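You operate a simulated robot arm through the tools that you are given. There is no shell and no other tool. Be economical: measure what you need, move in short steps, check, and stop when the job is done.

Carry out the task below with a simulated two-armed robot. There is one attempt and no reset: what you move stays moved.

TASK
Mist the room at 65 on high fan.
Fine: shut the vent on the small cabinet, lever to ROOM, fan knob to HI, black knob to 65, humidifier on.

Only the result counts: the job must be done as asked and must still hold three seconds after the hand-in. Knocking over, shifting, dropping, spilling or breaking anything else fails it.

THE ROBOT
Two 7-joint arms with fingered hands on one trunk, on a base that drives. Base frame: it is fixed to the floor where the robot stands at the start and does not move with it; the origin is under the middle of the robot, x ahead of it, y to its left, z up; the surface under the hand at the start is at about z = 840. Lengths are in mm, angles in degrees, forces in N, time in s.
The left shoulder is at the start at [60, 126, 1330], the right one opposite. With the tool pointing down near the work surface each hand reaches from about 100 to 660 mm from the robot's upright axis, wherever it stands, measured 20 degrees to its own side. Places, roughly: black knob [400, 700, 900]; black lever on the humidifier [500, 500, 1100]; green switch [500, 600, 1000]; grey knob [400, 600, 1000]; vent knob [500, 100, 1200]. Payload 2.5 kg a hand.
The TCP of each hand is the grasp point between the finger pads, 30 mm short of the fingertips. In the tool frame z runs along the fingers and y along their closing line. Largest opening 104 mm; the body of the gripper starts 35 mm behind the TCP. The gripper is a hand of 5 fingers: y runs from the thumb to the fingers, the wrist lies at [-15, -104, -178] in the tool frame, and closing takes about 1.5 s.
Orientation is that of the tool frame in the base frame, as [roll, pitch, yaw] about the fixed x, y, z axes, in that order (R = Rz(yaw) Ry(pitch) Rx(roll)). With the fingers straight down and the wrist toward the robot, the tool's x, y and z point along [0, 1, 0], [1, 0, 0] and [0, 0, -1] of the base frame.

THE INTERFACE
- The arms move only by the tool servo_tool. It takes "left_series", "right_series" or both (then of equal length, played together; a hand with none holds still); each is a list that holds one entry, the list of rows, each a list of 6 numbers: the shift along the tool's x, y, z in m, then the turn, a rotation vector about the tool's x, y, z in degrees. In form: [[[tx, ty, tz, wx, wy, wz], ...]]. A call has 1 to 8 rows; each row shifts and turns the commanded pose from where the row before left it, along the tool's axes as they then stand. "left_grip" and "right_grip" are, for a hand that has rows, the closure, from 0 (fully open) to 1 (shut), set as the call begins (left out, the last holds). A row lasts 0.2 s, in which the tool goes at most 50 mm and 8.6 degrees; a call with a longer step from one row to the next is refused whole, and so is a gripper value outside its range. Where a pose cannot be reached the arm comes as near as it can. A force on the tool above 40 N (or 10 N above the force at the start of the call, whichever is more), or a blocked arm, ends the call early, and 0.2 s more pass. Each finger travels about 153 mm/s and halts on what it meets, pressing with about 23 N; the grip force reading is that of the motor and also rises with nothing between the fingers. The clock runs only during rows and for 0.2 s after the last one: add rows that do not move to give the fingers time. It gives the time, the measured TCP pose, the force on the tool (base axes), the opening and the grip force at its end, in the units of the frame above (readings bear some noise), with the torque about the TCP (base axes, N m) and any sound that the robot's microphone picked up.
- Cameras (640 x 400 px; columns grow to the right, rows downward): "scene" is now at [138.6, 37.1, 1561.8]; the picture's right is [0.47, -0.88, 0.00], its down [-0.40, -0.21, -0.89] and it looks along [0.79, 0.42, -0.46] (base axes); focal length 284 px, centre (320, 200). "left" rides on the left gripper at [-80, -78, -141] in its tool frame; the picture's right is [-0.78, -0.30, 0.56], its down [0.53, -0.78, 0.33] and it looks along [0.33, 0.56, 0.76] (tool axes); focal length 247 px, centre (320, 200). "right" rides on the right gripper at [80, -78, -141] in its tool frame; the picture's right is [-0.78, 0.30, -0.56], its down [-0.53, -0.78, 0.33] and it looks along [-0.33, 0.56, 0.76] (tool axes); focal length 247 px, centre (320, 200).
- grab_frame(camera): a new picture of that camera. The clock stands still meanwhile.
- slide_trunk(by): slides the trunk up (or, below 0, down) by that many mm; the arms and the scene camera ride with it, the base frame stays. It gives what a move gives, with no picture.
- steer(legs): drives the robot by 1 to 6 legs, each [ahead, left, turn to the left] in mm, mm and degrees, along the robot's own axes; the way and the turn of a leg run together, so that a leg with both is an arc; at most 1500 mm and 180 degrees a leg. The arms and the cameras ride along, it lands a little off, and it stops where it bumps. It gives what a move gives.
- finger_targets(index, middle, ring, little, thumb_bend, thumb_turn, hand): sets how far each is bent, from 0 (flat) to 100 (curled in); at 30 the hand is open as for a grip, at 70 the pads meet at the TCP. One left out holds its place. A second passes; each finger stops where it meets its share of the squeeze, and holds until it gets a number again. A gripper value or a shape takes the hand back. It gives what a move gives, with no picture; readings hold the bend of each and the force on index, middle, ring, little, thumb and palm. thumb_turn goes from beside the hand (0) to across from the fingers (100), as for a grip.
- hand_shape(shape, hand): the hand has 5 fingers and takes this shape, open, in about a second: jaw (thumb against the fingers, like two jaws); tri (thumb and two fingers); tip (a fingertip pinch); poke (one finger out to press); point (the index stretched); flat (the hand flat); cup (the hand cupped); fist (a fist). The gripper value then closes the fingers along that shape, each until it touches; the sizes above hold for jaw. It gives what a move gives, with no picture.
- pan_tilt(pan, tilt): turns the head with the scene camera to pan (to the left, within 86 degrees either way) and tilt (down, from -29 to 69), counted from straight ahead of the robot. It gives what a move gives.
- locate(camera, pixels): for up to 12 pixels [column, row] of the newest picture of that camera ("zoom" is the newest enlarged one), the place [x, y, z] in the base frame of the surface seen there, good to about 2 mm, but the place of the scene camera against the robot may be out by one fixed shift of up to 25 mm in any direction. The clock stands still meanwhile.
- enlarge(camera, box): a new picture of the part [left, top, right, bottom] of that camera's present view, enlarged. The clock stands still meanwhile.
- finish_job(): hands the job in; it is judged then, once.

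Keep the steps short. Do not move on a guess: measure, check each grasp and each placing, and mend mistakes. In all there are 80 turns and 58 pictures (those below and enlarged ones count). Leave the grippers open and the arms clear of the work at the hand-in unless told otherwise, and finish with a single line.

The tools are called after "Call:" by a JSON object that holds its "name" and its "arguments". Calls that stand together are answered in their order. servo_tool: Moves the arms, as the interface text tells. Its arguments: {"type":"object","properties":{"left_series":{"type":"array","items":{"type":"array","items":{"type":"array","items":{"type":"number"}}}},"left_grip":{"type":"number"},"right_series":{"type":"array","items":{"type":"array","items":{"type":"array","items":{"type":"number"}}}},"right_grip":{"type":"number"}},"required":[]} The other tools are called the same way: slide_trunk (by) slides the trunk up or down; hand_shape (shape, hand) gives the hand a shape; finger_targets (index, middle, ring, little, thumb_bend, thumb_turn, hand) moves the fingers one by one; steer (legs) drives the base; pan_tilt (pan, tilt) turns the head that bears the scene camera; grab_frame (camera) takes a picture; locate (camera, pixels) gives the place of the surface under pixels of a picture; enlarge (camera, box) takes an enlarged picture of a part of a camera's view; finish_job () hands the job in.

At the start:

```text
clock: 0.0
left_tool_pos: [322.5, 453.3, 1426.9]
left_tcp_rot: [-179.9, 7.3, 86.7]
left_ft_force: [-0.5, 0.2, -1.7]
left_wrist_torque: [0.04, -0.01, -0.01]
left_grip_width: 103.9
left_grip_force: 0.1
left_shape: jaw
left_bend: [30.0, 30.0, 30.0, 30.0, 30.0, 98.0]
left_finger forces: [0.1, 0.0, 0.0, 0.0, 0.0, 0.1]
right_tool_pos: [378.2, 74.2, 1435.4]
right_tcp_rot: [-180.0, 0.1, 90.0]
right_ft_force: [0.8, -0.2, 0.5]
right_wrist_torque: [-0.01, 0.02, 0.01]
right_grip_width: 103.7
right_grip_force: 0.0
right_shape: jaw
right_bend: [30.0, 30.0, 30.0, 30.0, 30.0, 98.0]
right_finger forces: [0.1, 0.1, 0.0, 0.0, 0.1, 0.1]
trunk travel left (down, up): [-725.0, 215.0]
robot x, y, heading: [1.1, -1.0, 0.2]
head pan, tilt: [27.9, 27.1]
```

scene: 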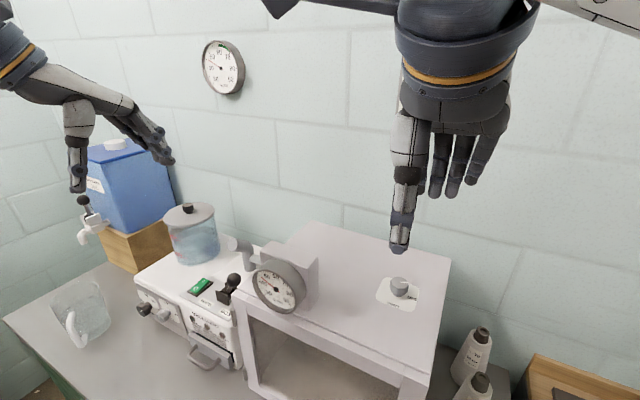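
right: 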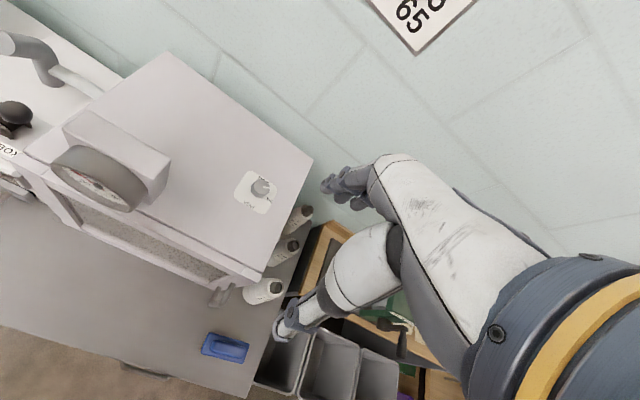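
left: 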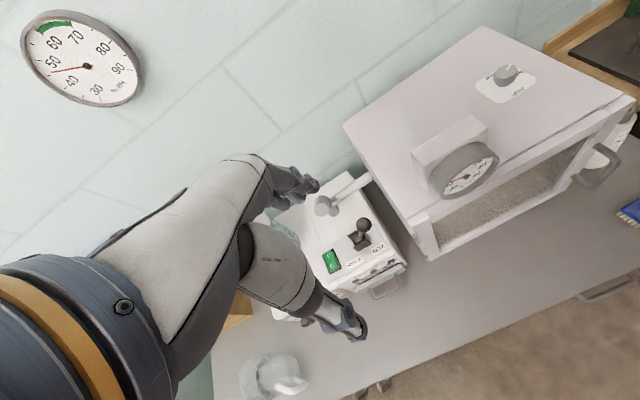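

I see the humidifier at about (190,300) and the cabinet with its vent knob at (400,288). I'll enlarge both.

Call:
{"name": "enlarge", "arguments": {"camera": "scene", "box": [120, 220, 280, 380]}}

Call:
{"name": "enlarge", "arguments": {"camera": "scene", "box": [340, 240, 460, 330]}}

Call:
{"name": "enlarge", "arguments": {"camera": "left", "box": [300, 170, 440, 310]}}

```text
2.50 times, centred on (200, 300) of scene
```

zoom: 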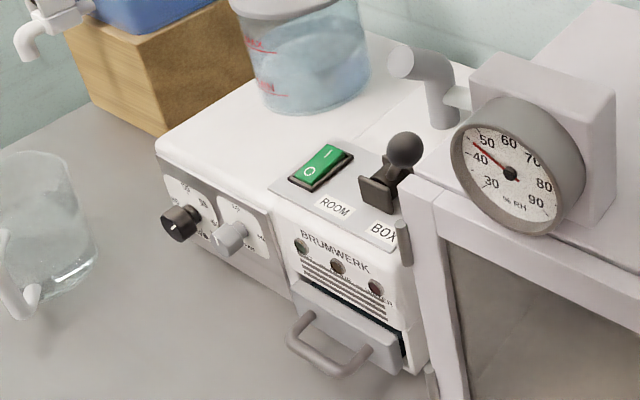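

```text
4.44 times, centred on (400, 285) of scene
```

zoom: 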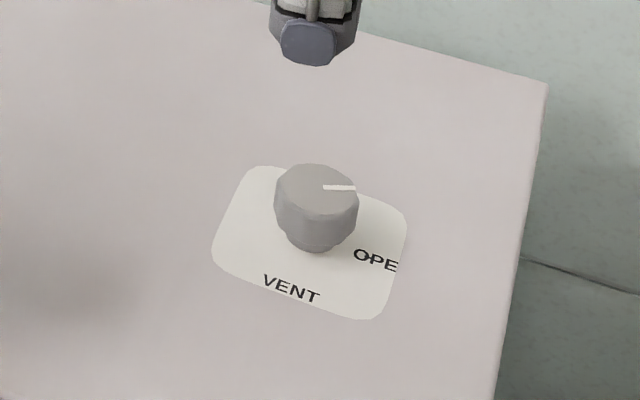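

```text
2.86 times, centred on (370, 240) of left
```

zoom: 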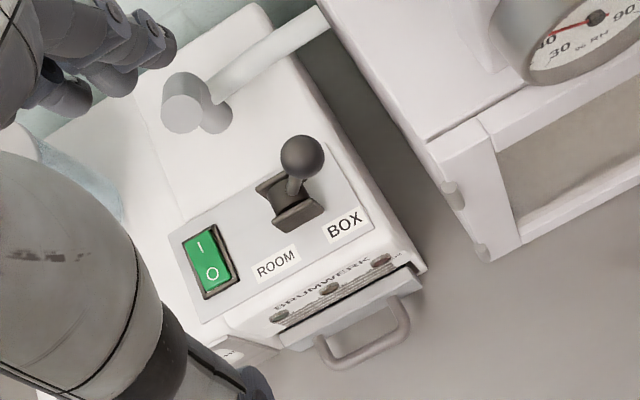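

The vent mark points to OPEN, on the right. I'll look at the vent from the right and left cameras, and measure places in the scene.

Call:
{"name": "enlarge", "arguments": {"camera": "right", "box": [220, 160, 300, 220]}}

Call:
{"name": "enlarge", "arguments": {"camera": "left", "box": [466, 50, 546, 110]}}

Call:
{"name": "enlarge", "arguments": {"camera": "scene", "box": [130, 275, 210, 325]}}

Call:
{"name": "locate", "arguments": {"camera": "scene", "pixels": [[399, 284], [404, 283], [392, 300], [233, 278], [228, 295], [199, 286], [209, 310]]}}

Call:
{"name": "locate", "arguments": {"camera": "left", "pixels": [[507, 72], [511, 88], [365, 224], [331, 262], [359, 242], [325, 203]]}}

Call:
{"name": "locate", "arguments": {"camera": "right", "pixels": [[261, 187], [247, 187], [255, 180]]}}

```text
6.67 times, centred on (260, 190) of right
```

zoom: 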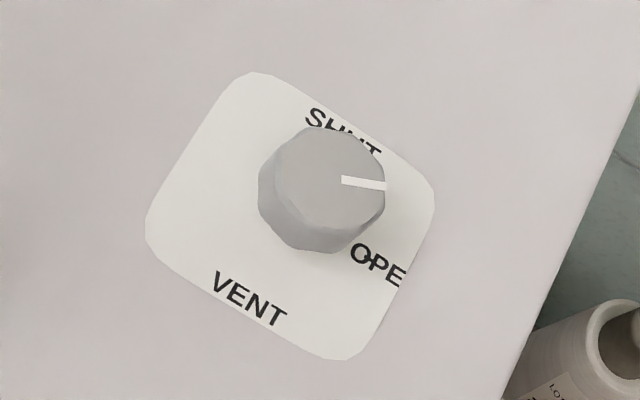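

```text
6.67 times, centred on (506, 80) of left
```

zoom: 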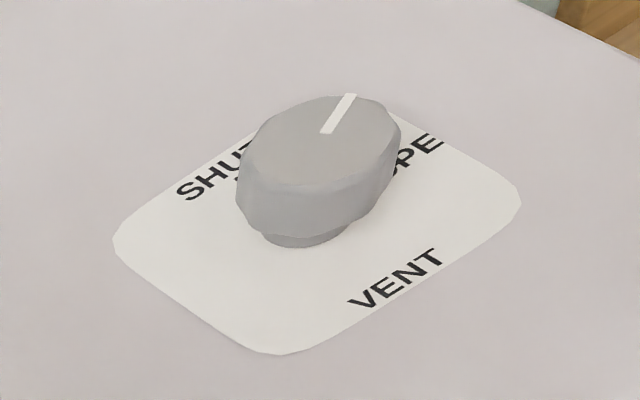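

```text
8.00 times, centred on (170, 300) of scene
```

zoom: 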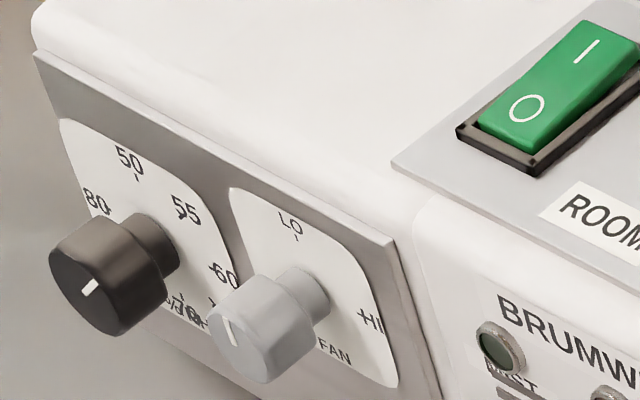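

```text
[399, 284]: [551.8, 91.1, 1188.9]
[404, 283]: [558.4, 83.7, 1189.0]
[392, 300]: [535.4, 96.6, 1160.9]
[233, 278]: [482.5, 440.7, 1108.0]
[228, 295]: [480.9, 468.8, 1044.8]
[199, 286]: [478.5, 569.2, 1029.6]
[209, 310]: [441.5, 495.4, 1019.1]
```

```text
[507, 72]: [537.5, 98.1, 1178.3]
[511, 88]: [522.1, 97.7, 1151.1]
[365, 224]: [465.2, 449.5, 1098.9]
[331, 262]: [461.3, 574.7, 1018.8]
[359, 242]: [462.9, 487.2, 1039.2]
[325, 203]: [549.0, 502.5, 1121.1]
```

```text
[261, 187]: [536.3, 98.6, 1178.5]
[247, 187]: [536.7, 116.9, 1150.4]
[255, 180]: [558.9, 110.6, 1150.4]
```

Left and right cameras agree; scene is off by about [-15,+7,-10]. I'll locate the labels and mark of the vent with the right camera.

Call:
{"name": "locate", "arguments": {"camera": "right", "pixels": [[263.3, 179.7], [269, 199.5], [249.5, 204.7], [263.3, 187], [269.5, 187.6], [251, 182], [258.5, 181], [265, 194], [253, 190]]}}

Call:
{"name": "locate", "arguments": {"camera": "zoom", "pixels": [[90, 285], [232, 335], [85, 270], [130, 160], [97, 203], [186, 212], [223, 273], [291, 225], [370, 318], [330, 355]]}}

Call:
{"name": "enlarge", "arguments": {"camera": "left", "box": [310, 200, 390, 280]}}

```text
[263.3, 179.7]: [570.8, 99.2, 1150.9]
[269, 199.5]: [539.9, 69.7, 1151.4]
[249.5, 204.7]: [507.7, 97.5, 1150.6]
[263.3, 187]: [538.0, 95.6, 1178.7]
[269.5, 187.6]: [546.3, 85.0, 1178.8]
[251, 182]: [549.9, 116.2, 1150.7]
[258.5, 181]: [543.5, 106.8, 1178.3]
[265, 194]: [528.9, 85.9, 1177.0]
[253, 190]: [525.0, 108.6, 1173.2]
```

```text
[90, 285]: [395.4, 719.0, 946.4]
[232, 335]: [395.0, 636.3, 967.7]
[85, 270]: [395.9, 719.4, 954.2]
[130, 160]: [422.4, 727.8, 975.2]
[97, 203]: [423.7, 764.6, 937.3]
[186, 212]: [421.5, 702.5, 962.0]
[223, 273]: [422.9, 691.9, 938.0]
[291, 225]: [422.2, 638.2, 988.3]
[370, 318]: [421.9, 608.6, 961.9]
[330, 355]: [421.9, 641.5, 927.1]
```

```text
5.00 times, centred on (350, 240) of left
```

zoom: 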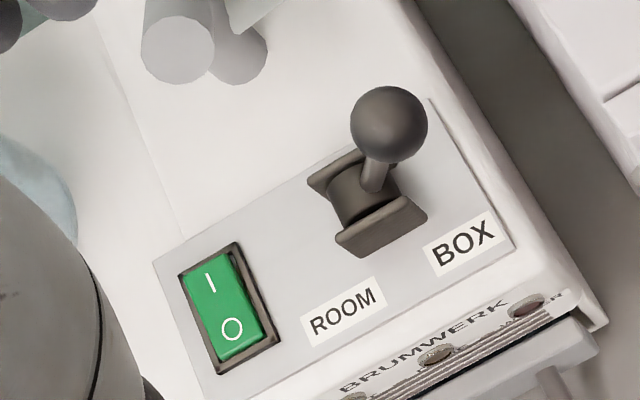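

Vent knob: centre about [536,98], top z 1178, surface 1150; mark points about 53° right of SHUT (which lies at +x). I move the right hand above it, in small rows to z≈1300.

Call:
{"name": "servo_tool", "arguments": {"right_series": [[[0.0048, 0.0316, 0.027, 0, 0, 0], [0.0048, 0.0316, 0.027, 0, 0, 0], [0.0048, 0.0316, 0.027, 0, 0, 0], [0.0048, 0.0316, 0.027, 0, 0, 0], [0.0048, 0.0316, 0.027, 0, 0, 0], [0, 0, 0, 0, 0, 0]]], "right_grip": 0}}

Call:
{"name": "grab_frame", "arguments": {"camera": "right"}}

Call:
{"name": "grab_frame", "arguments": {"camera": "left"}}

```text
clock: 1.4
left_tool_pos: [322.3, 451.7, 1426.4]
left_tcp_rot: [-179.9, 7.3, 86.7]
left_ft_force: [0.0, 0.0, 0.1]
left_wrist_torque: [0.01, 0.03, 0.0]
left_grip_width: 103.6
left_grip_force: 0.1
left_shape: jaw
left_bend: [30.0, 30.0, 30.0, 30.0, 30.0, 98.0]
left_finger forces: [0.0, 0.1, 0.1, 0.0, 0.0, 0.0]
right_tool_pos: [535.1, 99.9, 1301.4]
right_tcp_rot: [180.0, 0.0, 90.0]
right_ft_force: [-0.3, 0.8, -0.1]
right_wrist_torque: [-0.01, 0.0, 0.0]
right_grip_width: 103.8
right_grip_force: 0.0
right_shape: jaw
right_bend: [30.0, 30.0, 30.0, 30.0, 30.0, 98.0]
right_finger forces: [0.0, 0.0, 0.0, 0.0, 0.0, 0.0]
trunk travel left (down, up): [-725.0, 215.0]
robot x, y, heading: [-0.5, -2.8, 0.1]
head pan, tilt: [27.9, 27.1]
```

```text
47 pictures are left
```

right: 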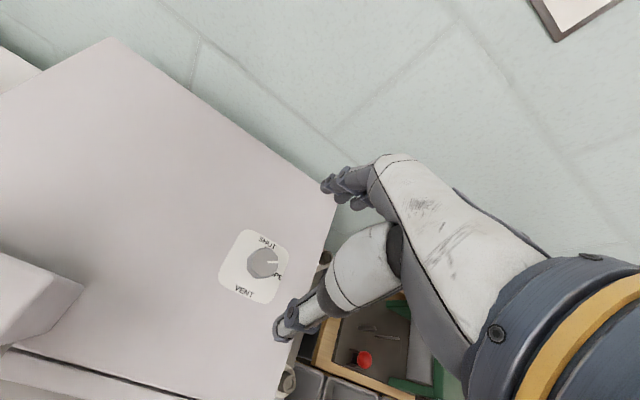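

```text
46 pictures are left
```

left: 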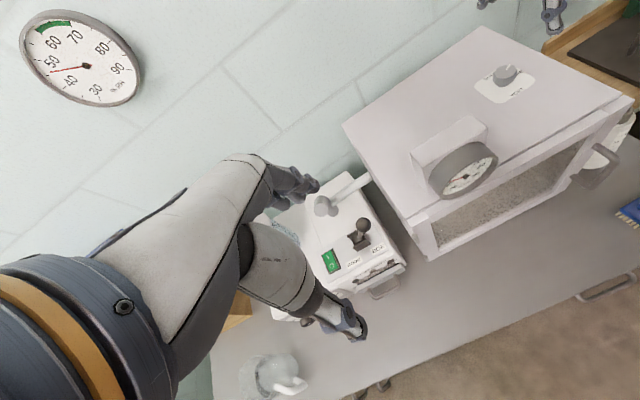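

The hand is above. I re-measure the knob with the right camera at (264,263).

Call:
{"name": "enlarge", "arguments": {"camera": "right", "box": [216, 233, 312, 293]}}

Call:
{"name": "locate", "arguments": {"camera": "zoom", "pixels": [[317, 200], [350, 196], [415, 190], [310, 55], [425, 295], [180, 380], [240, 200], [330, 100], [330, 270], [400, 220]]}}

```text
6.67 times, centred on (264, 263) of right
```

zoom: 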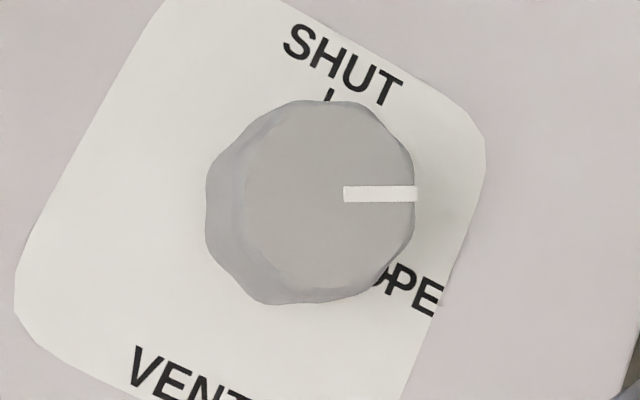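

```text
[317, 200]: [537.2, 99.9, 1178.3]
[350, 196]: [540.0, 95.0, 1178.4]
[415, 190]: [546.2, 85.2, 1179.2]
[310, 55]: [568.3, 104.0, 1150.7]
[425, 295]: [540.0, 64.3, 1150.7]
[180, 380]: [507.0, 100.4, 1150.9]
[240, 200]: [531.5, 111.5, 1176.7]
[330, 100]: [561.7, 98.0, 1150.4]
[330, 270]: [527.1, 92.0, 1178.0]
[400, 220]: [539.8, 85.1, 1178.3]
```

SHUT tick is at [562,98], i.e. along +x from the centre [537,99.5]; the mark is at about -58°. I lower to TCP z≈1190.

Call:
{"name": "servo_tool", "arguments": {"right_series": [[[0, 0.001, 0.025, 0, 0, 0], [0, 0.001, 0.025, 0, 0, 0], [0, 0, 0.025, 0, 0, 0], [0, 0, 0.02, 0, 0, 0], [0, 0, 0.015, 0, 0, 0], [0, 0, 0, 0, 0, 0]]], "right_grip": 0}}

Call:
{"name": "grab_frame", "arguments": {"camera": "right"}}

```text
clock: 2.8
left_tool_pos: [321.2, 453.1, 1424.7]
left_tcp_rot: [-179.9, 7.4, 86.7]
left_ft_force: [-0.8, 0.4, 0.0]
left_wrist_torque: [-0.01, 0.01, -0.02]
left_grip_width: 103.8
left_grip_force: 0.0
left_shape: jaw
left_bend: [30.0, 30.0, 30.0, 30.0, 30.0, 98.0]
left_finger forces: [0.0, 0.1, 0.0, 0.0, 0.0, 0.0]
right_tool_pos: [536.9, 97.7, 1189.9]
right_tcp_rot: [-180.0, 0.0, 90.0]
right_ft_force: [-0.1, 0.3, -0.3]
right_wrist_torque: [0.03, 0.0, 0.01]
right_grip_width: 103.8
right_grip_force: 0.1
right_shape: jaw
right_bend: [30.0, 30.0, 30.0, 30.0, 30.0, 98.0]
right_finger forces: [0.1, 0.1, 0.0, 0.0, 0.0, 0.0]
trunk travel left (down, up): [-725.0, 215.0]
robot x, y, heading: [1.0, -2.4, -0.1]
head pan, tilt: [27.9, 27.1]
```

```text
44 pictures are left
```

right: 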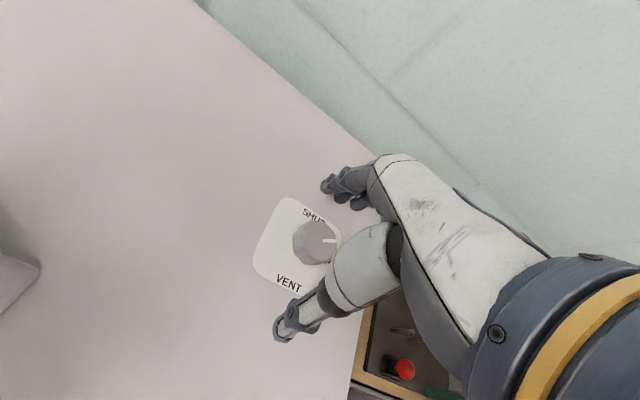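

Knob sits between thumb and fingers. Lower 4 mm and close.

Call:
{"name": "servo_tool", "arguments": {"right_series": [[[0.001, 0, 0.004, 0, 0, 0], [0, 0, 0, 0, 0, 0], [0, 0, 0, 0, 0, 0], [0, 0, 0, 0, 0, 0], [0, 0, 0, 0, 0, 0], [0, 0, 0, 0, 0, 0], [0, 0, 0, 0, 0, 0]]], "right_grip": 1}}

Call:
{"name": "grab_frame", "arguments": {"camera": "right"}}

```text
clock: 4.4
left_tool_pos: [321.3, 452.1, 1425.7]
left_tcp_rot: [-179.8, 7.4, 86.7]
left_ft_force: [0.4, 0.9, 0.4]
left_wrist_torque: [0.01, 0.0, -0.01]
left_grip_width: 103.7
left_grip_force: 0.0
left_shape: jaw
left_bend: [30.0, 30.0, 30.0, 30.0, 30.0, 98.0]
left_finger forces: [0.0, 0.0, 0.0, 0.0, 0.1, 0.1]
right_tool_pos: [537.2, 99.6, 1185.9]
right_tcp_rot: [-179.9, 0.0, 90.0]
right_ft_force: [-4.1, -1.6, -1.3]
right_wrist_torque: [-0.01, 0.06, -0.03]
right_grip_width: 25.8
right_grip_force: 23.3
right_shape: jaw
right_bend: [74.0, 55.0, 59.0, 55.0, 74.0, 100.0]
right_finger forces: [10.5, 6.1, 0.0, 0.0, 20.6, 0.0]
trunk travel left (down, up): [-725.0, 215.0]
robot x, y, heading: [1.5, -0.5, 0.3]
head pan, tilt: [27.9, 27.1]
```

```text
43 pictures are left
```

right: 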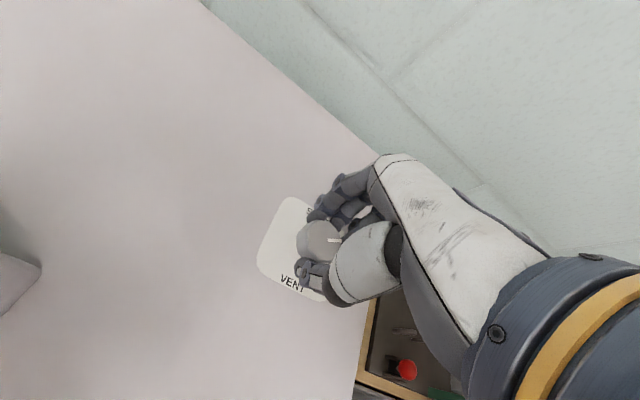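

Gripped (opening 25.8, index, middle and thumb in contact). I turn counter-clockwise (tool -z) 30° first.

Call:
{"name": "servo_tool", "arguments": {"right_series": [[[0, 0, 0, 0, 0, -7.5], [0, 0, 0, 0, 0, -7.5], [0, 0, 0, 0, 0, -7.5], [0, 0, 0, 0, 0, -7.5], [0, 0, 0, 0, 0, 0]]]}}

Call:
{"name": "grab_frame", "arguments": {"camera": "right"}}

```text
clock: 5.6
left_tool_pos: [320.9, 452.2, 1426.9]
left_tcp_rot: [180.0, 7.4, 86.7]
left_ft_force: [-0.1, 0.0, -0.4]
left_wrist_torque: [0.0, -0.02, -0.03]
left_grip_width: 103.6
left_grip_force: 0.1
left_shape: jaw
left_bend: [30.0, 30.0, 30.0, 30.0, 30.0, 98.0]
left_finger forces: [0.0, 0.1, 0.0, 0.0, 0.0, 0.1]
right_tool_pos: [536.0, 97.9, 1186.5]
right_tcp_rot: [-179.9, 0.1, 120.0]
right_ft_force: [-3.5, -5.0, -5.7]
right_wrist_torque: [-0.11, 0.04, -0.02]
right_grip_width: 25.3
right_grip_force: 22.8
right_shape: jaw
right_bend: [74.0, 55.0, 59.0, 55.0, 74.0, 100.0]
right_finger forces: [9.9, 6.2, 0.0, 0.0, 21.9, 0.0]
trunk travel left (down, up): [-725.0, 215.0]
robot x, y, heading: [-1.5, -2.2, 0.1]
head pan, tilt: [27.9, 27.1]
```

```text
42 pictures are left
```

right: 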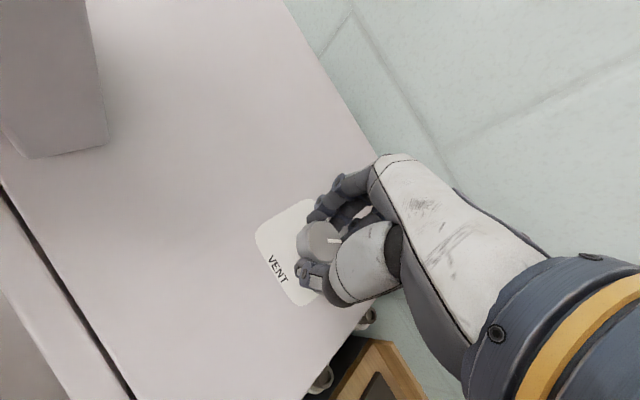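

The knob turns with the hand (mark unchanged in the picture). Turn another 28°.

Call:
{"name": "servo_tool", "arguments": {"right_series": [[[0, 0, 0, 0, 0, -7], [0, 0, 0, 0, 0, -7], [0, 0, 0, 0, 0, -7], [0, 0, 0, 0, 0, -7], [0, 0, 0, 0, 0, 0]]]}}

Call:
{"name": "enlarge", "arguments": {"camera": "right", "box": [240, 170, 400, 330]}}

Call:
{"name": "locate", "arguments": {"camera": "zoom", "pixels": [[350, 172], [395, 176], [320, 180]]}}

```text
clock: 6.8
left_tool_pos: [322.1, 451.6, 1426.8]
left_tcp_rot: [-179.9, 7.4, 86.7]
left_ft_force: [-0.7, -1.7, 1.2]
left_wrist_torque: [0.0, 0.02, 0.0]
left_grip_width: 103.8
left_grip_force: 0.1
left_shape: jaw
left_bend: [30.0, 30.0, 30.0, 30.0, 30.0, 98.0]
left_finger forces: [0.1, 0.0, 0.0, 0.1, 0.0, 0.0]
right_tool_pos: [535.7, 97.2, 1186.3]
right_tcp_rot: [179.9, 0.0, 141.0]
right_ft_force: [-2.8, -8.0, -6.7]
right_wrist_torque: [-0.18, 0.11, -0.02]
right_grip_width: 24.7
right_grip_force: 22.6
right_shape: jaw
right_bend: [74.0, 55.0, 59.0, 55.0, 74.0, 100.0]
right_finger forces: [9.5, 6.1, 0.1, 0.0, 23.4, 0.0]
right hand out of reach, approached as far as the arm can: row 4
trunk travel left (down, up): [-725.0, 215.0]
robot x, y, heading: [-0.3, 1.8, -0.0]
head pan, tilt: [27.9, 27.1]
```

```text
2.50 times, centred on (320, 250) of right
```

zoom: 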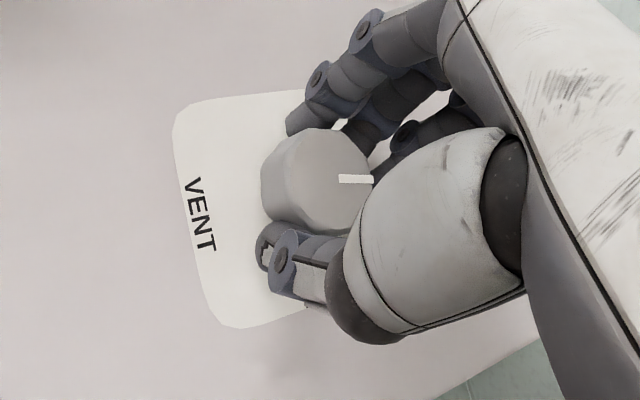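

```text
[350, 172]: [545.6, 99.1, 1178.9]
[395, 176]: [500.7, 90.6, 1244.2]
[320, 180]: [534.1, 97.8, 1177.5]
```

The arm reached its limit at 51°. I open the hand, lift, and check the mark.

Call:
{"name": "servo_tool", "arguments": {"right_series": [[[0, 0, 0, 0, 0, 0], [0, 0, 0, 0, 0, 0], [0, 0, 0, 0, 0, 0], [0, 0, 0, 0, 0, 0], [0, 0, -0.03, 0, 0, 0], [0, 0, -0.03, 0, 0, 0], [0, 0, -0.02, 0, 0, 8], [0, 0, 0, 0, 0, 8]]], "right_grip": 0}}

Call:
{"name": "enlarge", "arguments": {"camera": "right", "box": [240, 190, 352, 260]}}

```text
clock: 8.6
left_tool_pos: [322.0, 452.8, 1426.5]
left_tcp_rot: [-179.9, 7.4, 86.7]
left_ft_force: [0.1, 0.1, 0.6]
left_wrist_torque: [-0.01, -0.01, 0.01]
left_grip_width: 103.9
left_grip_force: 0.0
left_shape: jaw
left_bend: [30.0, 30.0, 30.0, 30.0, 30.0, 98.0]
left_finger forces: [0.0, 0.0, 0.0, 0.0, 0.0, 0.0]
right_tool_pos: [537.5, 99.5, 1248.7]
right_tcp_rot: [180.0, 0.0, 124.9]
right_ft_force: [-0.7, -0.5, -0.8]
right_wrist_torque: [-0.01, 0.01, 0.0]
right_grip_width: 103.5
right_grip_force: 0.1
right_shape: jaw
right_bend: [30.0, 30.0, 30.0, 30.0, 30.0, 98.0]
right_finger forces: [0.0, 0.0, 0.0, 0.1, 0.1, 0.1]
right hand out of reach, approached as far as the arm can: row 6
trunk travel left (down, up): [-725.0, 215.0]
robot x, y, heading: [0.9, -1.0, -0.2]
head pan, tilt: [27.9, 27.1]
```

```text
5.71 times, centred on (296, 225) of right
```

zoom: 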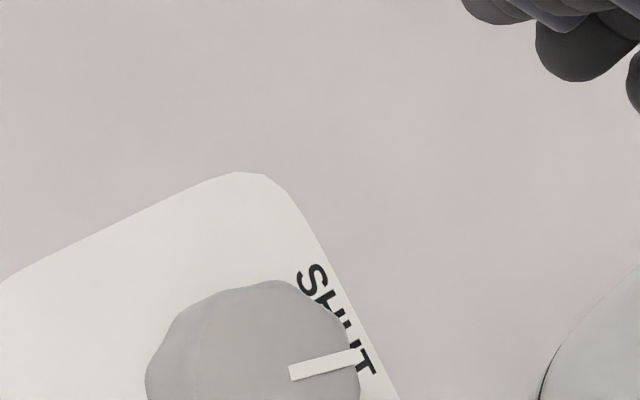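

Call:
{"name": "locate", "arguments": {"camera": "zoom", "pixels": [[293, 373], [356, 357], [325, 365], [315, 280], [366, 364]]}}

Call:
{"name": "servo_tool", "arguments": {"right_series": [[[0, 0, 0, 0, 0, 8], [0, 0, 0, 0, 0, 8], [0, 0, 0, 0, 0, 8], [0, 0, 0, 0, 0, 8], [0, 0, 0, 0, 0, 3], [0, 0, 0, 0, 0, 0]]]}}

Call:
{"name": "enlarge", "arguments": {"camera": "right", "box": [240, 215, 352, 285]}}

```text
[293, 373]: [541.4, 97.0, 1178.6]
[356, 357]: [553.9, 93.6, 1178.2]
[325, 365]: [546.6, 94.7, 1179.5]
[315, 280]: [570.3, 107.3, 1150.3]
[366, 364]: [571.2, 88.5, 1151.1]
```

```text
clock: 10.0
left_tool_pos: [322.7, 453.2, 1425.1]
left_tcp_rot: [-179.9, 7.3, 86.7]
left_ft_force: [-0.1, -0.3, 0.3]
left_wrist_torque: [-0.03, 0.03, 0.01]
left_grip_width: 103.7
left_grip_force: 0.1
left_shape: jaw
left_bend: [30.0, 30.0, 30.0, 30.0, 30.0, 98.0]
left_finger forces: [0.0, 0.0, 0.1, 0.1, 0.0, 0.1]
right_tool_pos: [536.5, 100.1, 1246.4]
right_tcp_rot: [-179.9, 0.0, 89.8]
right_ft_force: [-0.1, 0.0, 0.1]
right_wrist_torque: [0.02, -0.01, 0.02]
right_grip_width: 103.6
right_grip_force: 0.1
right_shape: jaw
right_bend: [30.0, 30.0, 30.0, 30.0, 30.0, 98.0]
right_finger forces: [0.0, 0.1, 0.0, 0.0, 0.0, 0.1]
trunk travel left (down, up): [-725.0, 215.0]
robot x, y, heading: [2.2, -0.2, -0.1]
head pan, tilt: [27.9, 27.1]
```

```text
5.71 times, centred on (296, 250) of right
```

zoom: 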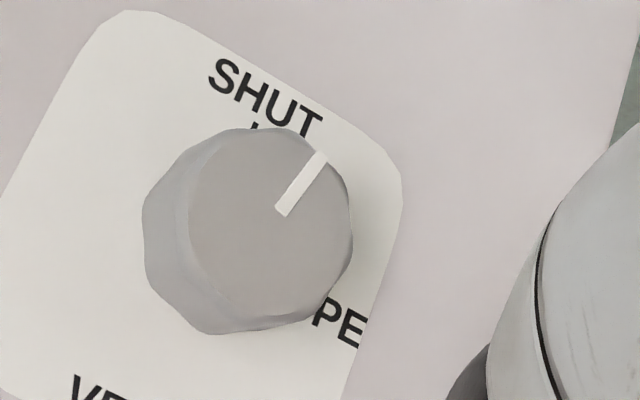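

Call:
{"name": "locate", "arguments": {"camera": "zoom", "pixels": [[282, 211], [321, 156], [253, 126], [270, 232], [195, 210], [346, 240], [262, 145], [280, 315]]}}

```text
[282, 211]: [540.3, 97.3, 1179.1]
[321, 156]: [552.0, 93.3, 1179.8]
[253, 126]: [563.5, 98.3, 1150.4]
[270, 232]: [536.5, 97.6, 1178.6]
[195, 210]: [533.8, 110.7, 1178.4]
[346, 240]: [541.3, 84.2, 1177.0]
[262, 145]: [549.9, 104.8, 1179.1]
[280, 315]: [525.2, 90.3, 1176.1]
```

Mark is now at about -17°; SHUT tick at 0°. I regrasp and turn the remaining ~18°.

Call:
{"name": "servo_tool", "arguments": {"right_series": [[[-0.001, 0, 0.03, 0, 0, 0], [-0.001, 0, 0.0305, 0, 0, 0], [0, 0, 0, 0, 0, 0]]], "right_grip": 0}}

Call:
{"name": "servo_tool", "arguments": {"right_series": [[[0, 0, 0, 0, 0, 0], [0, 0, 0, 0, 0, 0], [0, 0, 0, 0, 0, 0], [0, 0, 0, 0, 0, 0], [0, 0, 0, 0, 0, 0], [0, 0, 0, 0, 0, 0], [0, 0, 0, 0, 0, 0]]], "right_grip": 1}}

Call:
{"name": "servo_tool", "arguments": {"right_series": [[[0, 0, 0, 0, 0, -6], [0, 0, 0, 0, 0, -6], [0, 0, 0, 0, 0, -6], [0, 0, 0, 0, 0, 0]]]}}

Call:
{"name": "enlarge", "arguments": {"camera": "right", "box": [256, 200, 384, 280]}}

```text
clock: 10.8
left_tool_pos: [321.3, 452.5, 1425.9]
left_tcp_rot: [-179.9, 7.4, 86.6]
left_ft_force: [-0.6, -0.3, -0.3]
left_wrist_torque: [-0.04, 0.0, -0.02]
left_grip_width: 103.9
left_grip_force: 0.1
left_shape: jaw
left_bend: [30.0, 30.0, 30.0, 30.0, 30.0, 98.0]
left_finger forces: [0.1, 0.0, 0.1, 0.0, 0.0, 0.1]
right_tool_pos: [537.5, 98.2, 1186.7]
right_tcp_rot: [-180.0, 0.1, 89.9]
right_ft_force: [0.6, -0.5, 0.5]
right_wrist_torque: [0.0, 0.0, -0.03]
right_grip_width: 103.4
right_grip_force: 0.1
right_shape: jaw
right_bend: [30.0, 30.0, 30.0, 30.0, 30.0, 98.0]
right_finger forces: [0.0, 0.0, 0.1, 0.0, 0.1, 0.0]
trunk travel left (down, up): [-725.0, 215.0]
robot x, y, heading: [-4.1, -1.4, -0.1]
head pan, tilt: [27.9, 27.1]
```

```text
clock: 12.4
left_tool_pos: [321.5, 452.0, 1426.1]
left_tcp_rot: [-179.9, 7.5, 86.7]
left_ft_force: [-0.5, 0.3, -0.4]
left_wrist_torque: [0.01, 0.04, 0.0]
left_grip_width: 103.6
left_grip_force: 0.1
left_shape: jaw
left_bend: [30.0, 30.0, 30.0, 30.0, 30.0, 98.0]
left_finger forces: [0.0, 0.1, 0.0, 0.1, 0.0, 0.1]
right_tool_pos: [537.5, 96.8, 1185.8]
right_tcp_rot: [179.9, -0.1, 89.9]
right_ft_force: [-4.3, 0.9, -3.0]
right_wrist_torque: [0.0, 0.04, 0.03]
right_grip_width: 25.5
right_grip_force: 23.1
right_shape: jaw
right_bend: [74.0, 57.0, 60.0, 58.0, 74.0, 100.0]
right_finger forces: [11.1, 5.8, 0.1, 0.0, 20.5, 0.1]
trunk travel left (down, up): [-725.0, 215.0]
robot x, y, heading: [0.8, 1.0, -0.0]
head pan, tilt: [27.9, 27.1]
```

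```text
clock: 13.4
left_tool_pos: [321.7, 452.5, 1426.8]
left_tcp_rot: [-179.8, 7.4, 86.7]
left_ft_force: [0.4, 0.3, 0.8]
left_wrist_torque: [-0.02, -0.02, 0.01]
left_grip_width: 103.8
left_grip_force: 0.1
left_shape: jaw
left_bend: [30.0, 30.0, 30.0, 30.0, 30.0, 98.0]
left_finger forces: [0.0, 0.0, 0.1, 0.0, 0.1, 0.0]
right_tool_pos: [537.7, 96.8, 1185.2]
right_tcp_rot: [-180.0, 0.0, 108.0]
right_ft_force: [-1.7, -3.1, -3.1]
right_wrist_torque: [-0.09, 0.05, -0.08]
right_grip_width: 25.4
right_grip_force: 22.7
right_shape: jaw
right_bend: [74.0, 57.0, 60.0, 58.0, 74.0, 100.0]
right_finger forces: [11.7, 6.3, 0.0, 0.0, 20.0, 0.0]
trunk travel left (down, up): [-725.0, 215.0]
robot x, y, heading: [0.5, -1.0, -0.0]
head pan, tilt: [27.9, 27.1]
```

```text
5.00 times, centred on (320, 240) of right
```

zoom: 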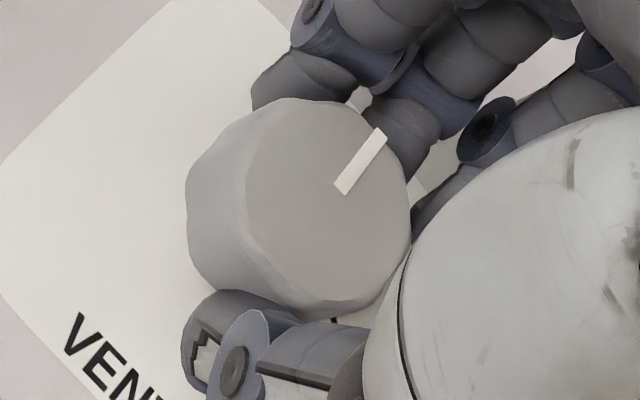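

Call:
{"name": "locate", "arguments": {"camera": "zoom", "pixels": [[340, 190], [377, 134], [352, 173], [365, 152]]}}

```text
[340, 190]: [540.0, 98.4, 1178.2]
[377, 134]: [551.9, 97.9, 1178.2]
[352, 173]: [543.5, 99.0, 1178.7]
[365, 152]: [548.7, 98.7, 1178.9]
```

Mark now within ~2° of SHUT. A 3° nudge, then open and lift.

Call:
{"name": "servo_tool", "arguments": {"right_series": [[[0, 0, 0, 0, 0, -3], [0, 0, 0, 0, 0, 0]]]}}

Call:
{"name": "servo_tool", "arguments": {"right_series": [[[0, 0, 0, 0, 0, 0], [0, 0, 0, 0, 0, 0], [0, 0, 0, 0, 0, 0], [0, 0, 0, 0, 0, 0], [0, 0, -0.03, 0, 0, 0], [0, 0, -0.04, 0, 0, 0], [0, 0, -0.04, 0, 0, 0], [0, 0, -0.04, 0, 0, 0]]], "right_grip": 0}}

Call:
{"name": "enlarge", "arguments": {"camera": "right", "box": [190, 210, 318, 290]}}

```text
clock: 14.0
left_tool_pos: [321.6, 451.6, 1426.9]
left_tcp_rot: [-179.9, 7.4, 86.8]
left_ft_force: [-0.2, 0.1, -0.1]
left_wrist_torque: [0.0, 0.0, 0.02]
left_grip_width: 103.6
left_grip_force: 0.0
left_shape: jaw
left_bend: [30.0, 30.0, 30.0, 30.0, 30.0, 98.0]
left_finger forces: [0.0, 0.0, 0.1, 0.0, 0.0, 0.0]
right_tool_pos: [536.6, 96.7, 1186.0]
right_tcp_rot: [179.9, 0.1, 111.0]
right_ft_force: [0.6, -5.7, -1.4]
right_wrist_torque: [-0.14, -0.06, -0.17]
right_grip_width: 25.5
right_grip_force: 23.0
right_shape: jaw
right_bend: [74.0, 57.0, 60.0, 58.0, 75.0, 100.0]
right_finger forces: [12.6, 7.1, 0.1, 0.0, 20.0, 0.0]
trunk travel left (down, up): [-725.0, 215.0]
robot x, y, heading: [2.3, 2.5, -0.1]
head pan, tilt: [27.9, 27.1]
```

```text
clock: 15.8
left_tool_pos: [320.6, 451.6, 1426.4]
left_tcp_rot: [-179.9, 7.4, 86.8]
left_ft_force: [-1.1, 0.5, 0.2]
left_wrist_torque: [0.0, -0.05, -0.02]
left_grip_width: 103.6
left_grip_force: 0.0
left_shape: jaw
left_bend: [30.0, 30.0, 30.0, 30.0, 30.0, 98.0]
left_finger forces: [0.1, 0.0, 0.0, 0.0, 0.1, 0.0]
right_tool_pos: [535.0, 100.0, 1335.0]
right_tcp_rot: [-180.0, 0.1, 110.9]
right_ft_force: [0.4, -0.2, -0.4]
right_wrist_torque: [-0.03, 0.05, 0.02]
right_grip_width: 103.7
right_grip_force: 0.1
right_shape: jaw
right_bend: [30.0, 30.0, 30.0, 30.0, 30.0, 98.0]
right_finger forces: [0.1, 0.0, 0.0, 0.0, 0.1, 0.0]
trunk travel left (down, up): [-725.0, 215.0]
robot x, y, heading: [-0.6, -0.9, -0.0]
head pan, tilt: [27.9, 27.1]
```

```text
5.00 times, centred on (254, 250) of right
```

zoom: 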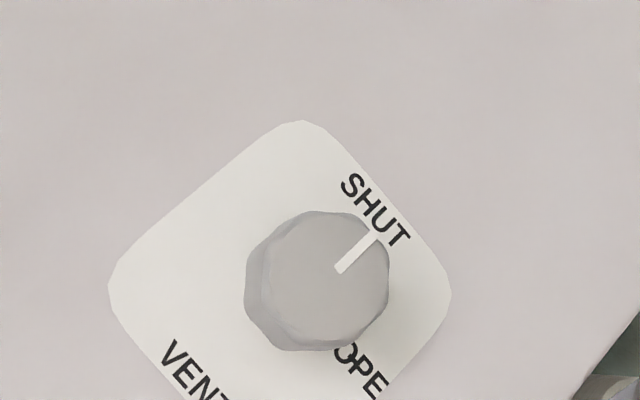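

Vent is at SHUT (torque rose at its stop). I check the mark and measure the lever surroundings in the left view.

Call:
{"name": "locate", "arguments": {"camera": "zoom", "pixels": [[340, 267], [372, 235]]}}

Call:
{"name": "locate", "arguments": {"camera": "left", "pixels": [[346, 126], [380, 170], [412, 214], [420, 222], [362, 224], [357, 247], [325, 205], [330, 200], [350, 190], [405, 262], [335, 268], [328, 255]]}}

Call:
{"name": "enlarge", "arguments": {"camera": "left", "box": [290, 170, 418, 290]}}

```text
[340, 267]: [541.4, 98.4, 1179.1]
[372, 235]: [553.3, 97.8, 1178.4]
```

```text
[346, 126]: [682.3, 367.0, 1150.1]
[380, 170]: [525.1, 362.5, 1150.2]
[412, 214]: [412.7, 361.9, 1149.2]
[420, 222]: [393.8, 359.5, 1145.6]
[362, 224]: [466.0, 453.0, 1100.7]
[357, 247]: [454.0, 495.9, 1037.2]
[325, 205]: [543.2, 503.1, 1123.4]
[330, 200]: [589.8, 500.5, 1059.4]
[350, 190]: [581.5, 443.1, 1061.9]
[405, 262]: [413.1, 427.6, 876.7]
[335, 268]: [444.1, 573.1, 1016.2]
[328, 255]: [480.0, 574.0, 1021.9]
```

```text
3.33 times, centred on (354, 230) of left
```

zoom: 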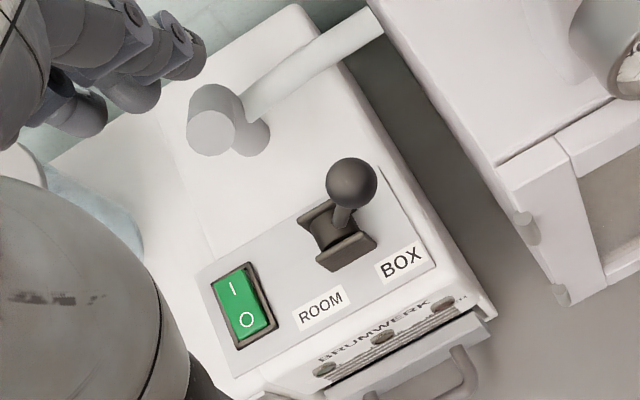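

Vent done. Cabinet's left wall is at y≈362, the lever ball about [470,449,1093], spout near x>540. I check gauge, jar and spout extents before moving the left hand.

Call:
{"name": "locate", "arguments": {"camera": "left", "pixels": [[432, 180], [440, 150], [415, 155], [485, 118], [316, 210], [318, 200], [336, 212], [278, 225], [376, 222], [352, 222]]}}

Call:
{"name": "locate", "arguments": {"camera": "scene", "pixels": [[188, 208], [212, 205], [172, 240], [195, 255], [115, 145], [110, 190], [83, 205], [90, 235], [80, 300], [248, 257], [255, 265]]}}

```text
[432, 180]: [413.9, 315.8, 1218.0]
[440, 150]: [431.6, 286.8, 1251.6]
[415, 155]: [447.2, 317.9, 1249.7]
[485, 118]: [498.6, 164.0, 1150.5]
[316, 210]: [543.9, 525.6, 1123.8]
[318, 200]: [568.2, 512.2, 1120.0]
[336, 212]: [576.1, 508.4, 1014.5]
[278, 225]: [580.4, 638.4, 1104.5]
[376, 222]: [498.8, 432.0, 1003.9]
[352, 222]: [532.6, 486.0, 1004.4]
```

```text
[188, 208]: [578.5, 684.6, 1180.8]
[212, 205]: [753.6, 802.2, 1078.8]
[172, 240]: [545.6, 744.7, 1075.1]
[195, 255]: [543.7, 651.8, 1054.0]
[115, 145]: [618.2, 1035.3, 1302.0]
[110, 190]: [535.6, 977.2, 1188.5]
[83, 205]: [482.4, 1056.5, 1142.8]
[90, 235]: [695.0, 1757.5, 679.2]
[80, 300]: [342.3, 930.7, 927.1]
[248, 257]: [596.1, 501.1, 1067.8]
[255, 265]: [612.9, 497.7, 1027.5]
```

All clear. I level the left hand and bring it above the lever ball at z≈1250, with a partly closed hand (~60 mm).

Call:
{"name": "servo_tool", "arguments": {"left_series": [[[0, 0, 0, 0, 7.3, 0], [0, 0, 0, 0, 0, -3.3], [0, 0.0296, 0.035, 0, 0, 0], [0, 0.0296, 0.035, 0, 0, 0], [0, 0.0296, 0.035, 0, 0, 0], [0, 0.0296, 0.035, 0, 0, 0], [0, 0.0296, 0.035, 0, 0, 0], [0, 0, 0, 0, 0, 0]]], "left_grip": 0.35}}

Call:
{"name": "grab_frame", "arguments": {"camera": "left"}}

```text
clock: 17.6
left_tool_pos: [470.4, 452.0, 1252.3]
left_tcp_rot: [179.9, 0.0, 90.0]
left_ft_force: [0.4, 0.9, 0.8]
left_wrist_torque: [-0.02, 0.01, 0.0]
left_grip_width: 68.1
left_grip_force: 0.1
left_shape: jaw
left_bend: [28.0, 39.0, 35.0, 36.0, 62.0, 100.0]
left_finger forces: [0.1, 0.0, 0.0, 0.0, 0.0, 0.1]
right_tool_pos: [535.5, 98.6, 1334.9]
right_tcp_rot: [179.9, 0.0, 111.1]
right_ft_force: [-0.6, 0.1, -0.6]
right_wrist_torque: [0.03, -0.01, 0.0]
right_grip_width: 103.5
right_grip_force: 0.1
right_shape: jaw
right_bend: [30.0, 30.0, 30.0, 30.0, 30.0, 98.0]
right_finger forces: [0.0, 0.0, 0.0, 0.1, 0.0, 0.1]
trunk travel left (down, up): [-725.0, 215.0]
robot x, y, heading: [-1.4, 1.9, -0.1]
head pan, tilt: [27.9, 27.1]
```

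```text
35 pictures are left
```

left: 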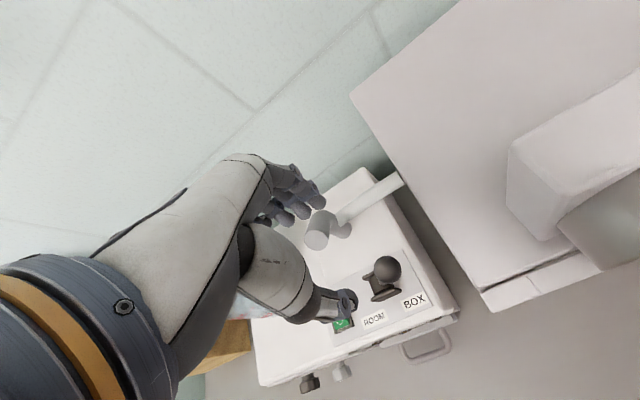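

The thumb closes first, so I'd rather descend fully open. I measure the ball at (387,268).

Call:
{"name": "locate", "arguments": {"camera": "left", "pixels": [[387, 268], [375, 268], [399, 268], [387, 257], [387, 280], [378, 290], [308, 235], [316, 246]]}}

Call:
{"name": "servo_tool", "arguments": {"left_series": [[[0, 0, 0.03, 0, 0, 0], [0, 0, 0.03, 0, 0, 0], [0, 0, 0, 0, 0, 0]]], "left_grip": 0}}

Call:
{"name": "grab_frame", "arguments": {"camera": "left"}}

```text
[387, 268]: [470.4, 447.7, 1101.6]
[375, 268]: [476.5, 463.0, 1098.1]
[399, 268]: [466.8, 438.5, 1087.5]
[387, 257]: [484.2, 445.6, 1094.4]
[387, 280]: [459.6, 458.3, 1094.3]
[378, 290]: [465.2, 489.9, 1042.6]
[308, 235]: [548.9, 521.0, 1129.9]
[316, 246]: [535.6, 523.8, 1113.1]
```

```text
clock: 18.4
left_tool_pos: [470.3, 451.8, 1191.5]
left_tcp_rot: [-180.0, 0.0, 90.1]
left_ft_force: [0.0, -0.6, 1.0]
left_wrist_torque: [0.02, -0.01, -0.02]
left_grip_width: 103.8
left_grip_force: 0.1
left_shape: jaw
left_bend: [30.0, 30.0, 30.0, 30.0, 30.0, 98.0]
left_finger forces: [0.0, 0.0, 0.0, 0.1, 0.0, 0.1]
right_tool_pos: [535.5, 99.0, 1334.7]
right_tcp_rot: [180.0, 0.1, 110.9]
right_ft_force: [0.6, -0.4, -0.3]
right_wrist_torque: [0.01, 0.0, 0.0]
right_grip_width: 103.9
right_grip_force: 0.1
right_shape: jaw
right_bend: [30.0, 30.0, 30.0, 30.0, 30.0, 98.0]
right_finger forces: [0.0, 0.1, 0.0, 0.1, 0.0, 0.0]
trunk travel left (down, up): [-725.0, 215.0]
robot x, y, heading: [0.8, -0.6, -0.1]
head pan, tilt: [27.9, 27.1]
```

```text
34 pictures are left
```

left: 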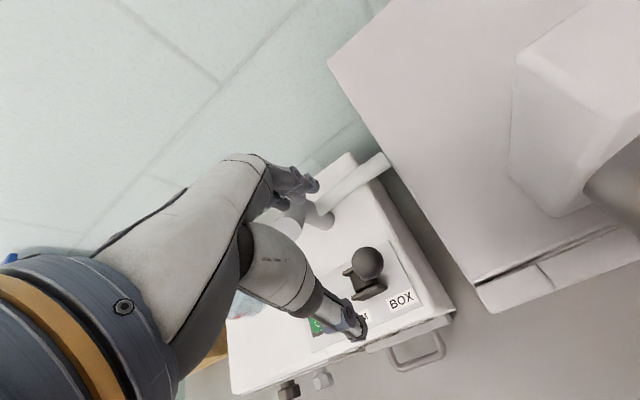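

The ball is at about [471,449,1088], r≈15. I shift 8 mm back from the spout and descend to TCP z≈1097.

Call:
{"name": "servo_tool", "arguments": {"left_series": [[[-0.002, -0.008, 0.03, 0, 0, 0], [0, 0, 0.035, 0, 0, 0], [0, 0, 0.03, 0, 0, 0], [0, 0, 0, 0, 0, 0]]], "left_grip": 0}}

Call:
{"name": "grab_frame", "arguments": {"camera": "left"}}

```text
clock: 19.4
left_tool_pos: [460.2, 450.4, 1096.9]
left_tcp_rot: [-180.0, 0.0, 90.0]
left_ft_force: [-0.8, 0.1, -0.6]
left_wrist_torque: [-0.02, 0.01, -0.01]
left_grip_width: 103.7
left_grip_force: 0.0
left_shape: jaw
left_bend: [30.0, 30.0, 30.0, 30.0, 30.0, 98.0]
left_finger forces: [0.0, 0.0, 0.0, 0.0, 0.0, 0.0]
right_tool_pos: [536.2, 97.9, 1334.1]
right_tcp_rot: [179.9, 0.0, 111.1]
right_ft_force: [0.3, 0.2, -0.5]
right_wrist_torque: [-0.01, 0.0, 0.02]
right_grip_width: 103.5
right_grip_force: 0.1
right_shape: jaw
right_bend: [30.0, 30.0, 30.0, 30.0, 30.0, 98.0]
right_finger forces: [0.1, 0.0, 0.0, 0.0, 0.0, 0.1]
trunk travel left (down, up): [-725.0, 215.0]
robot x, y, heading: [3.9, -0.6, 0.0]
head pan, tilt: [27.9, 27.1]
```

```text
33 pictures are left
```

left: 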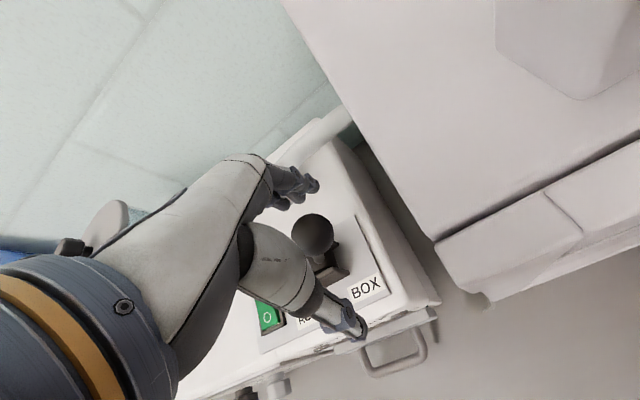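

The ball is between thumb and fingers. Close.

Call:
{"name": "servo_tool", "arguments": {"left_series": [[[0, 0, 0, 0, 0, 0], [0, 0, 0, 0, 0, 0], [0, 0, 0, 0, 0, 0], [0, 0, 0, 0, 0, 0], [0, 0, 0, 0, 0, 0], [0, 0, 0, 0, 0, 0], [0, 0, 0, 0, 0, 0], [0, 0, 0, 0, 0, 0]]], "left_grip": 1}}

Call:
{"name": "grab_frame", "arguments": {"camera": "left"}}

```text
clock: 21.2
left_tool_pos: [460.0, 451.2, 1094.7]
left_tcp_rot: [-179.8, 0.0, 90.0]
left_ft_force: [-5.2, 0.0, -8.0]
left_wrist_torque: [0.02, 0.1, -0.03]
left_grip_width: 21.6
left_grip_force: 22.8
left_shape: jaw
left_bend: [74.0, 49.0, 53.0, 49.0, 72.0, 100.0]
left_finger forces: [9.1, 5.2, 0.0, 0.0, 20.9, 0.0]
right_tool_pos: [534.8, 100.2, 1334.6]
right_tcp_rot: [180.0, 0.0, 111.0]
right_ft_force: [-0.4, 0.6, 1.1]
right_wrist_torque: [-0.02, 0.01, -0.02]
right_grip_width: 103.6
right_grip_force: 0.1
right_shape: jaw
right_bend: [30.0, 30.0, 30.0, 30.0, 30.0, 98.0]
right_finger forces: [0.0, 0.1, 0.1, 0.1, 0.0, 0.0]
trunk travel left (down, up): [-725.0, 215.0]
robot x, y, heading: [-1.5, -0.8, 0.0]
head pan, tilt: [27.9, 27.1]
```

```text
32 pictures are left
```

left: 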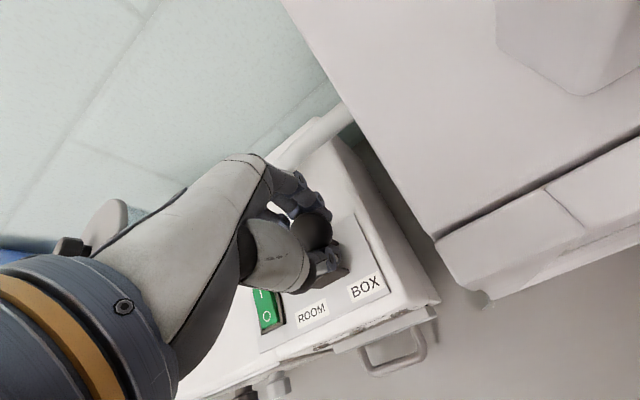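

Gripped. I swing it left (+y) along its arc, half first.

Call:
{"name": "servo_tool", "arguments": {"left_series": [[[0.007, 0, -0.004, 0, 0, 0], [0.007, 0, -0.003, 0, 0, 0], [0.008, 0, -0.002, 0, 0, 0], [0.008, 0, -0.001, 0, 0, 0], [0.008, 0, -0.001, 0, 0, 0], [0, 0, 0, 0, 0, 0]]]}}

Call:
{"name": "grab_frame", "arguments": {"camera": "left"}}

```text
clock: 22.6
left_tool_pos: [461.3, 489.1, 1105.0]
left_tcp_rot: [-179.6, 0.0, 90.0]
left_ft_force: [-2.7, -6.6, -16.2]
left_wrist_torque: [-0.34, 0.29, -0.13]
left_grip_width: 20.0
left_grip_force: 22.8
left_shape: jaw
left_bend: [75.0, 49.0, 53.0, 49.0, 73.0, 100.0]
left_finger forces: [8.0, 10.1, 3.0, 0.0, 16.0, 0.1]
right_tool_pos: [535.8, 99.2, 1334.3]
right_tcp_rot: [-179.9, 0.0, 111.0]
right_ft_force: [1.0, 0.1, -1.0]
right_wrist_torque: [0.03, 0.01, 0.0]
right_grip_width: 103.5
right_grip_force: 0.1
right_shape: jaw
right_bend: [30.0, 30.0, 30.0, 30.0, 30.0, 98.0]
right_finger forces: [0.0, 0.1, 0.0, 0.0, 0.0, 0.1]
trunk travel left (down, up): [-725.0, 215.0]
robot x, y, heading: [0.0, -0.0, -0.1]
head pan, tilt: [27.9, 27.1]
```

```text
31 pictures are left
```

left: 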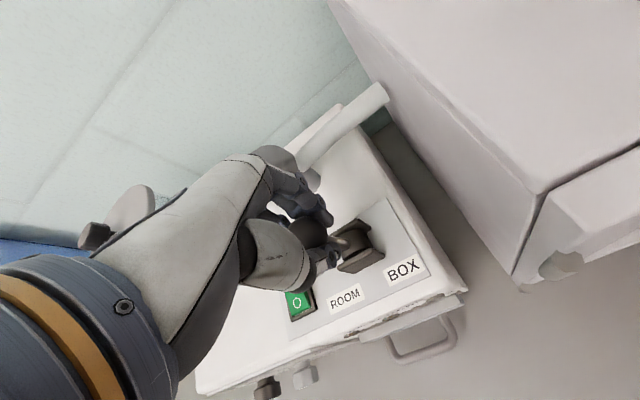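

The lever follows; the pull is downward (-16 N), so I go left and down now.

Call:
{"name": "servo_tool", "arguments": {"left_series": [[[0.008, 0, 0.002, 0, 0, 0], [0.008, 0, 0.003, 0, 0, 0], [0.008, 0, 0.004, 0, 0, 0], [0.007, 0, 0.004, 0, 0, 0], [0.005, 0, 0.003, 0, 0, 0], [0, 0, 0, 0, 0, 0]]]}}

Call:
{"name": "grab_frame", "arguments": {"camera": "left"}}

```text
clock: 24.0
left_tool_pos: [462.4, 513.8, 1095.1]
left_tcp_rot: [-179.9, 0.3, 89.4]
left_ft_force: [-7.2, -31.7, 6.3]
left_wrist_torque: [-0.57, 0.04, -0.51]
left_grip_width: 20.3
left_grip_force: 23.0
left_shape: jaw
left_bend: [75.0, 50.0, 54.0, 49.0, 75.0, 98.0]
left_finger forces: [14.7, 5.2, 0.1, 0.1, 18.2, 0.0]
right_tool_pos: [533.8, 93.8, 1336.6]
right_tcp_rot: [179.8, -0.2, 110.9]
right_ft_force: [0.2, -0.1, 0.0]
right_wrist_torque: [-0.01, 0.03, 0.04]
right_grip_width: 103.5
right_grip_force: 0.1
right_shape: jaw
right_bend: [30.0, 30.0, 30.0, 30.0, 30.0, 98.0]
right_finger forces: [0.0, 0.0, 0.1, 0.0, 0.0, 0.0]
trunk travel left (down, up): [-725.0, 215.0]
robot x, y, heading: [-1.5, -0.7, 0.1]
head pan, tilt: [27.9, 27.1]
```

```text
30 pictures are left
```

left: 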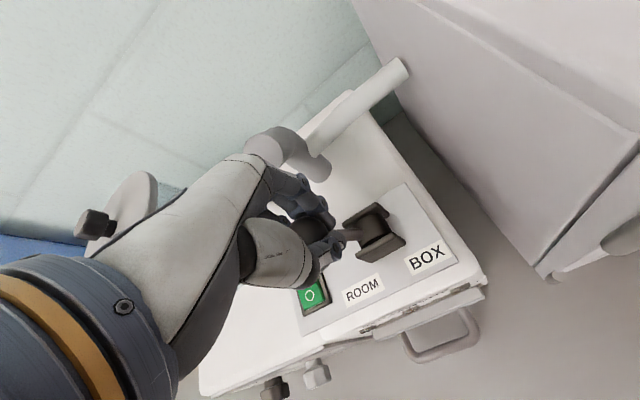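

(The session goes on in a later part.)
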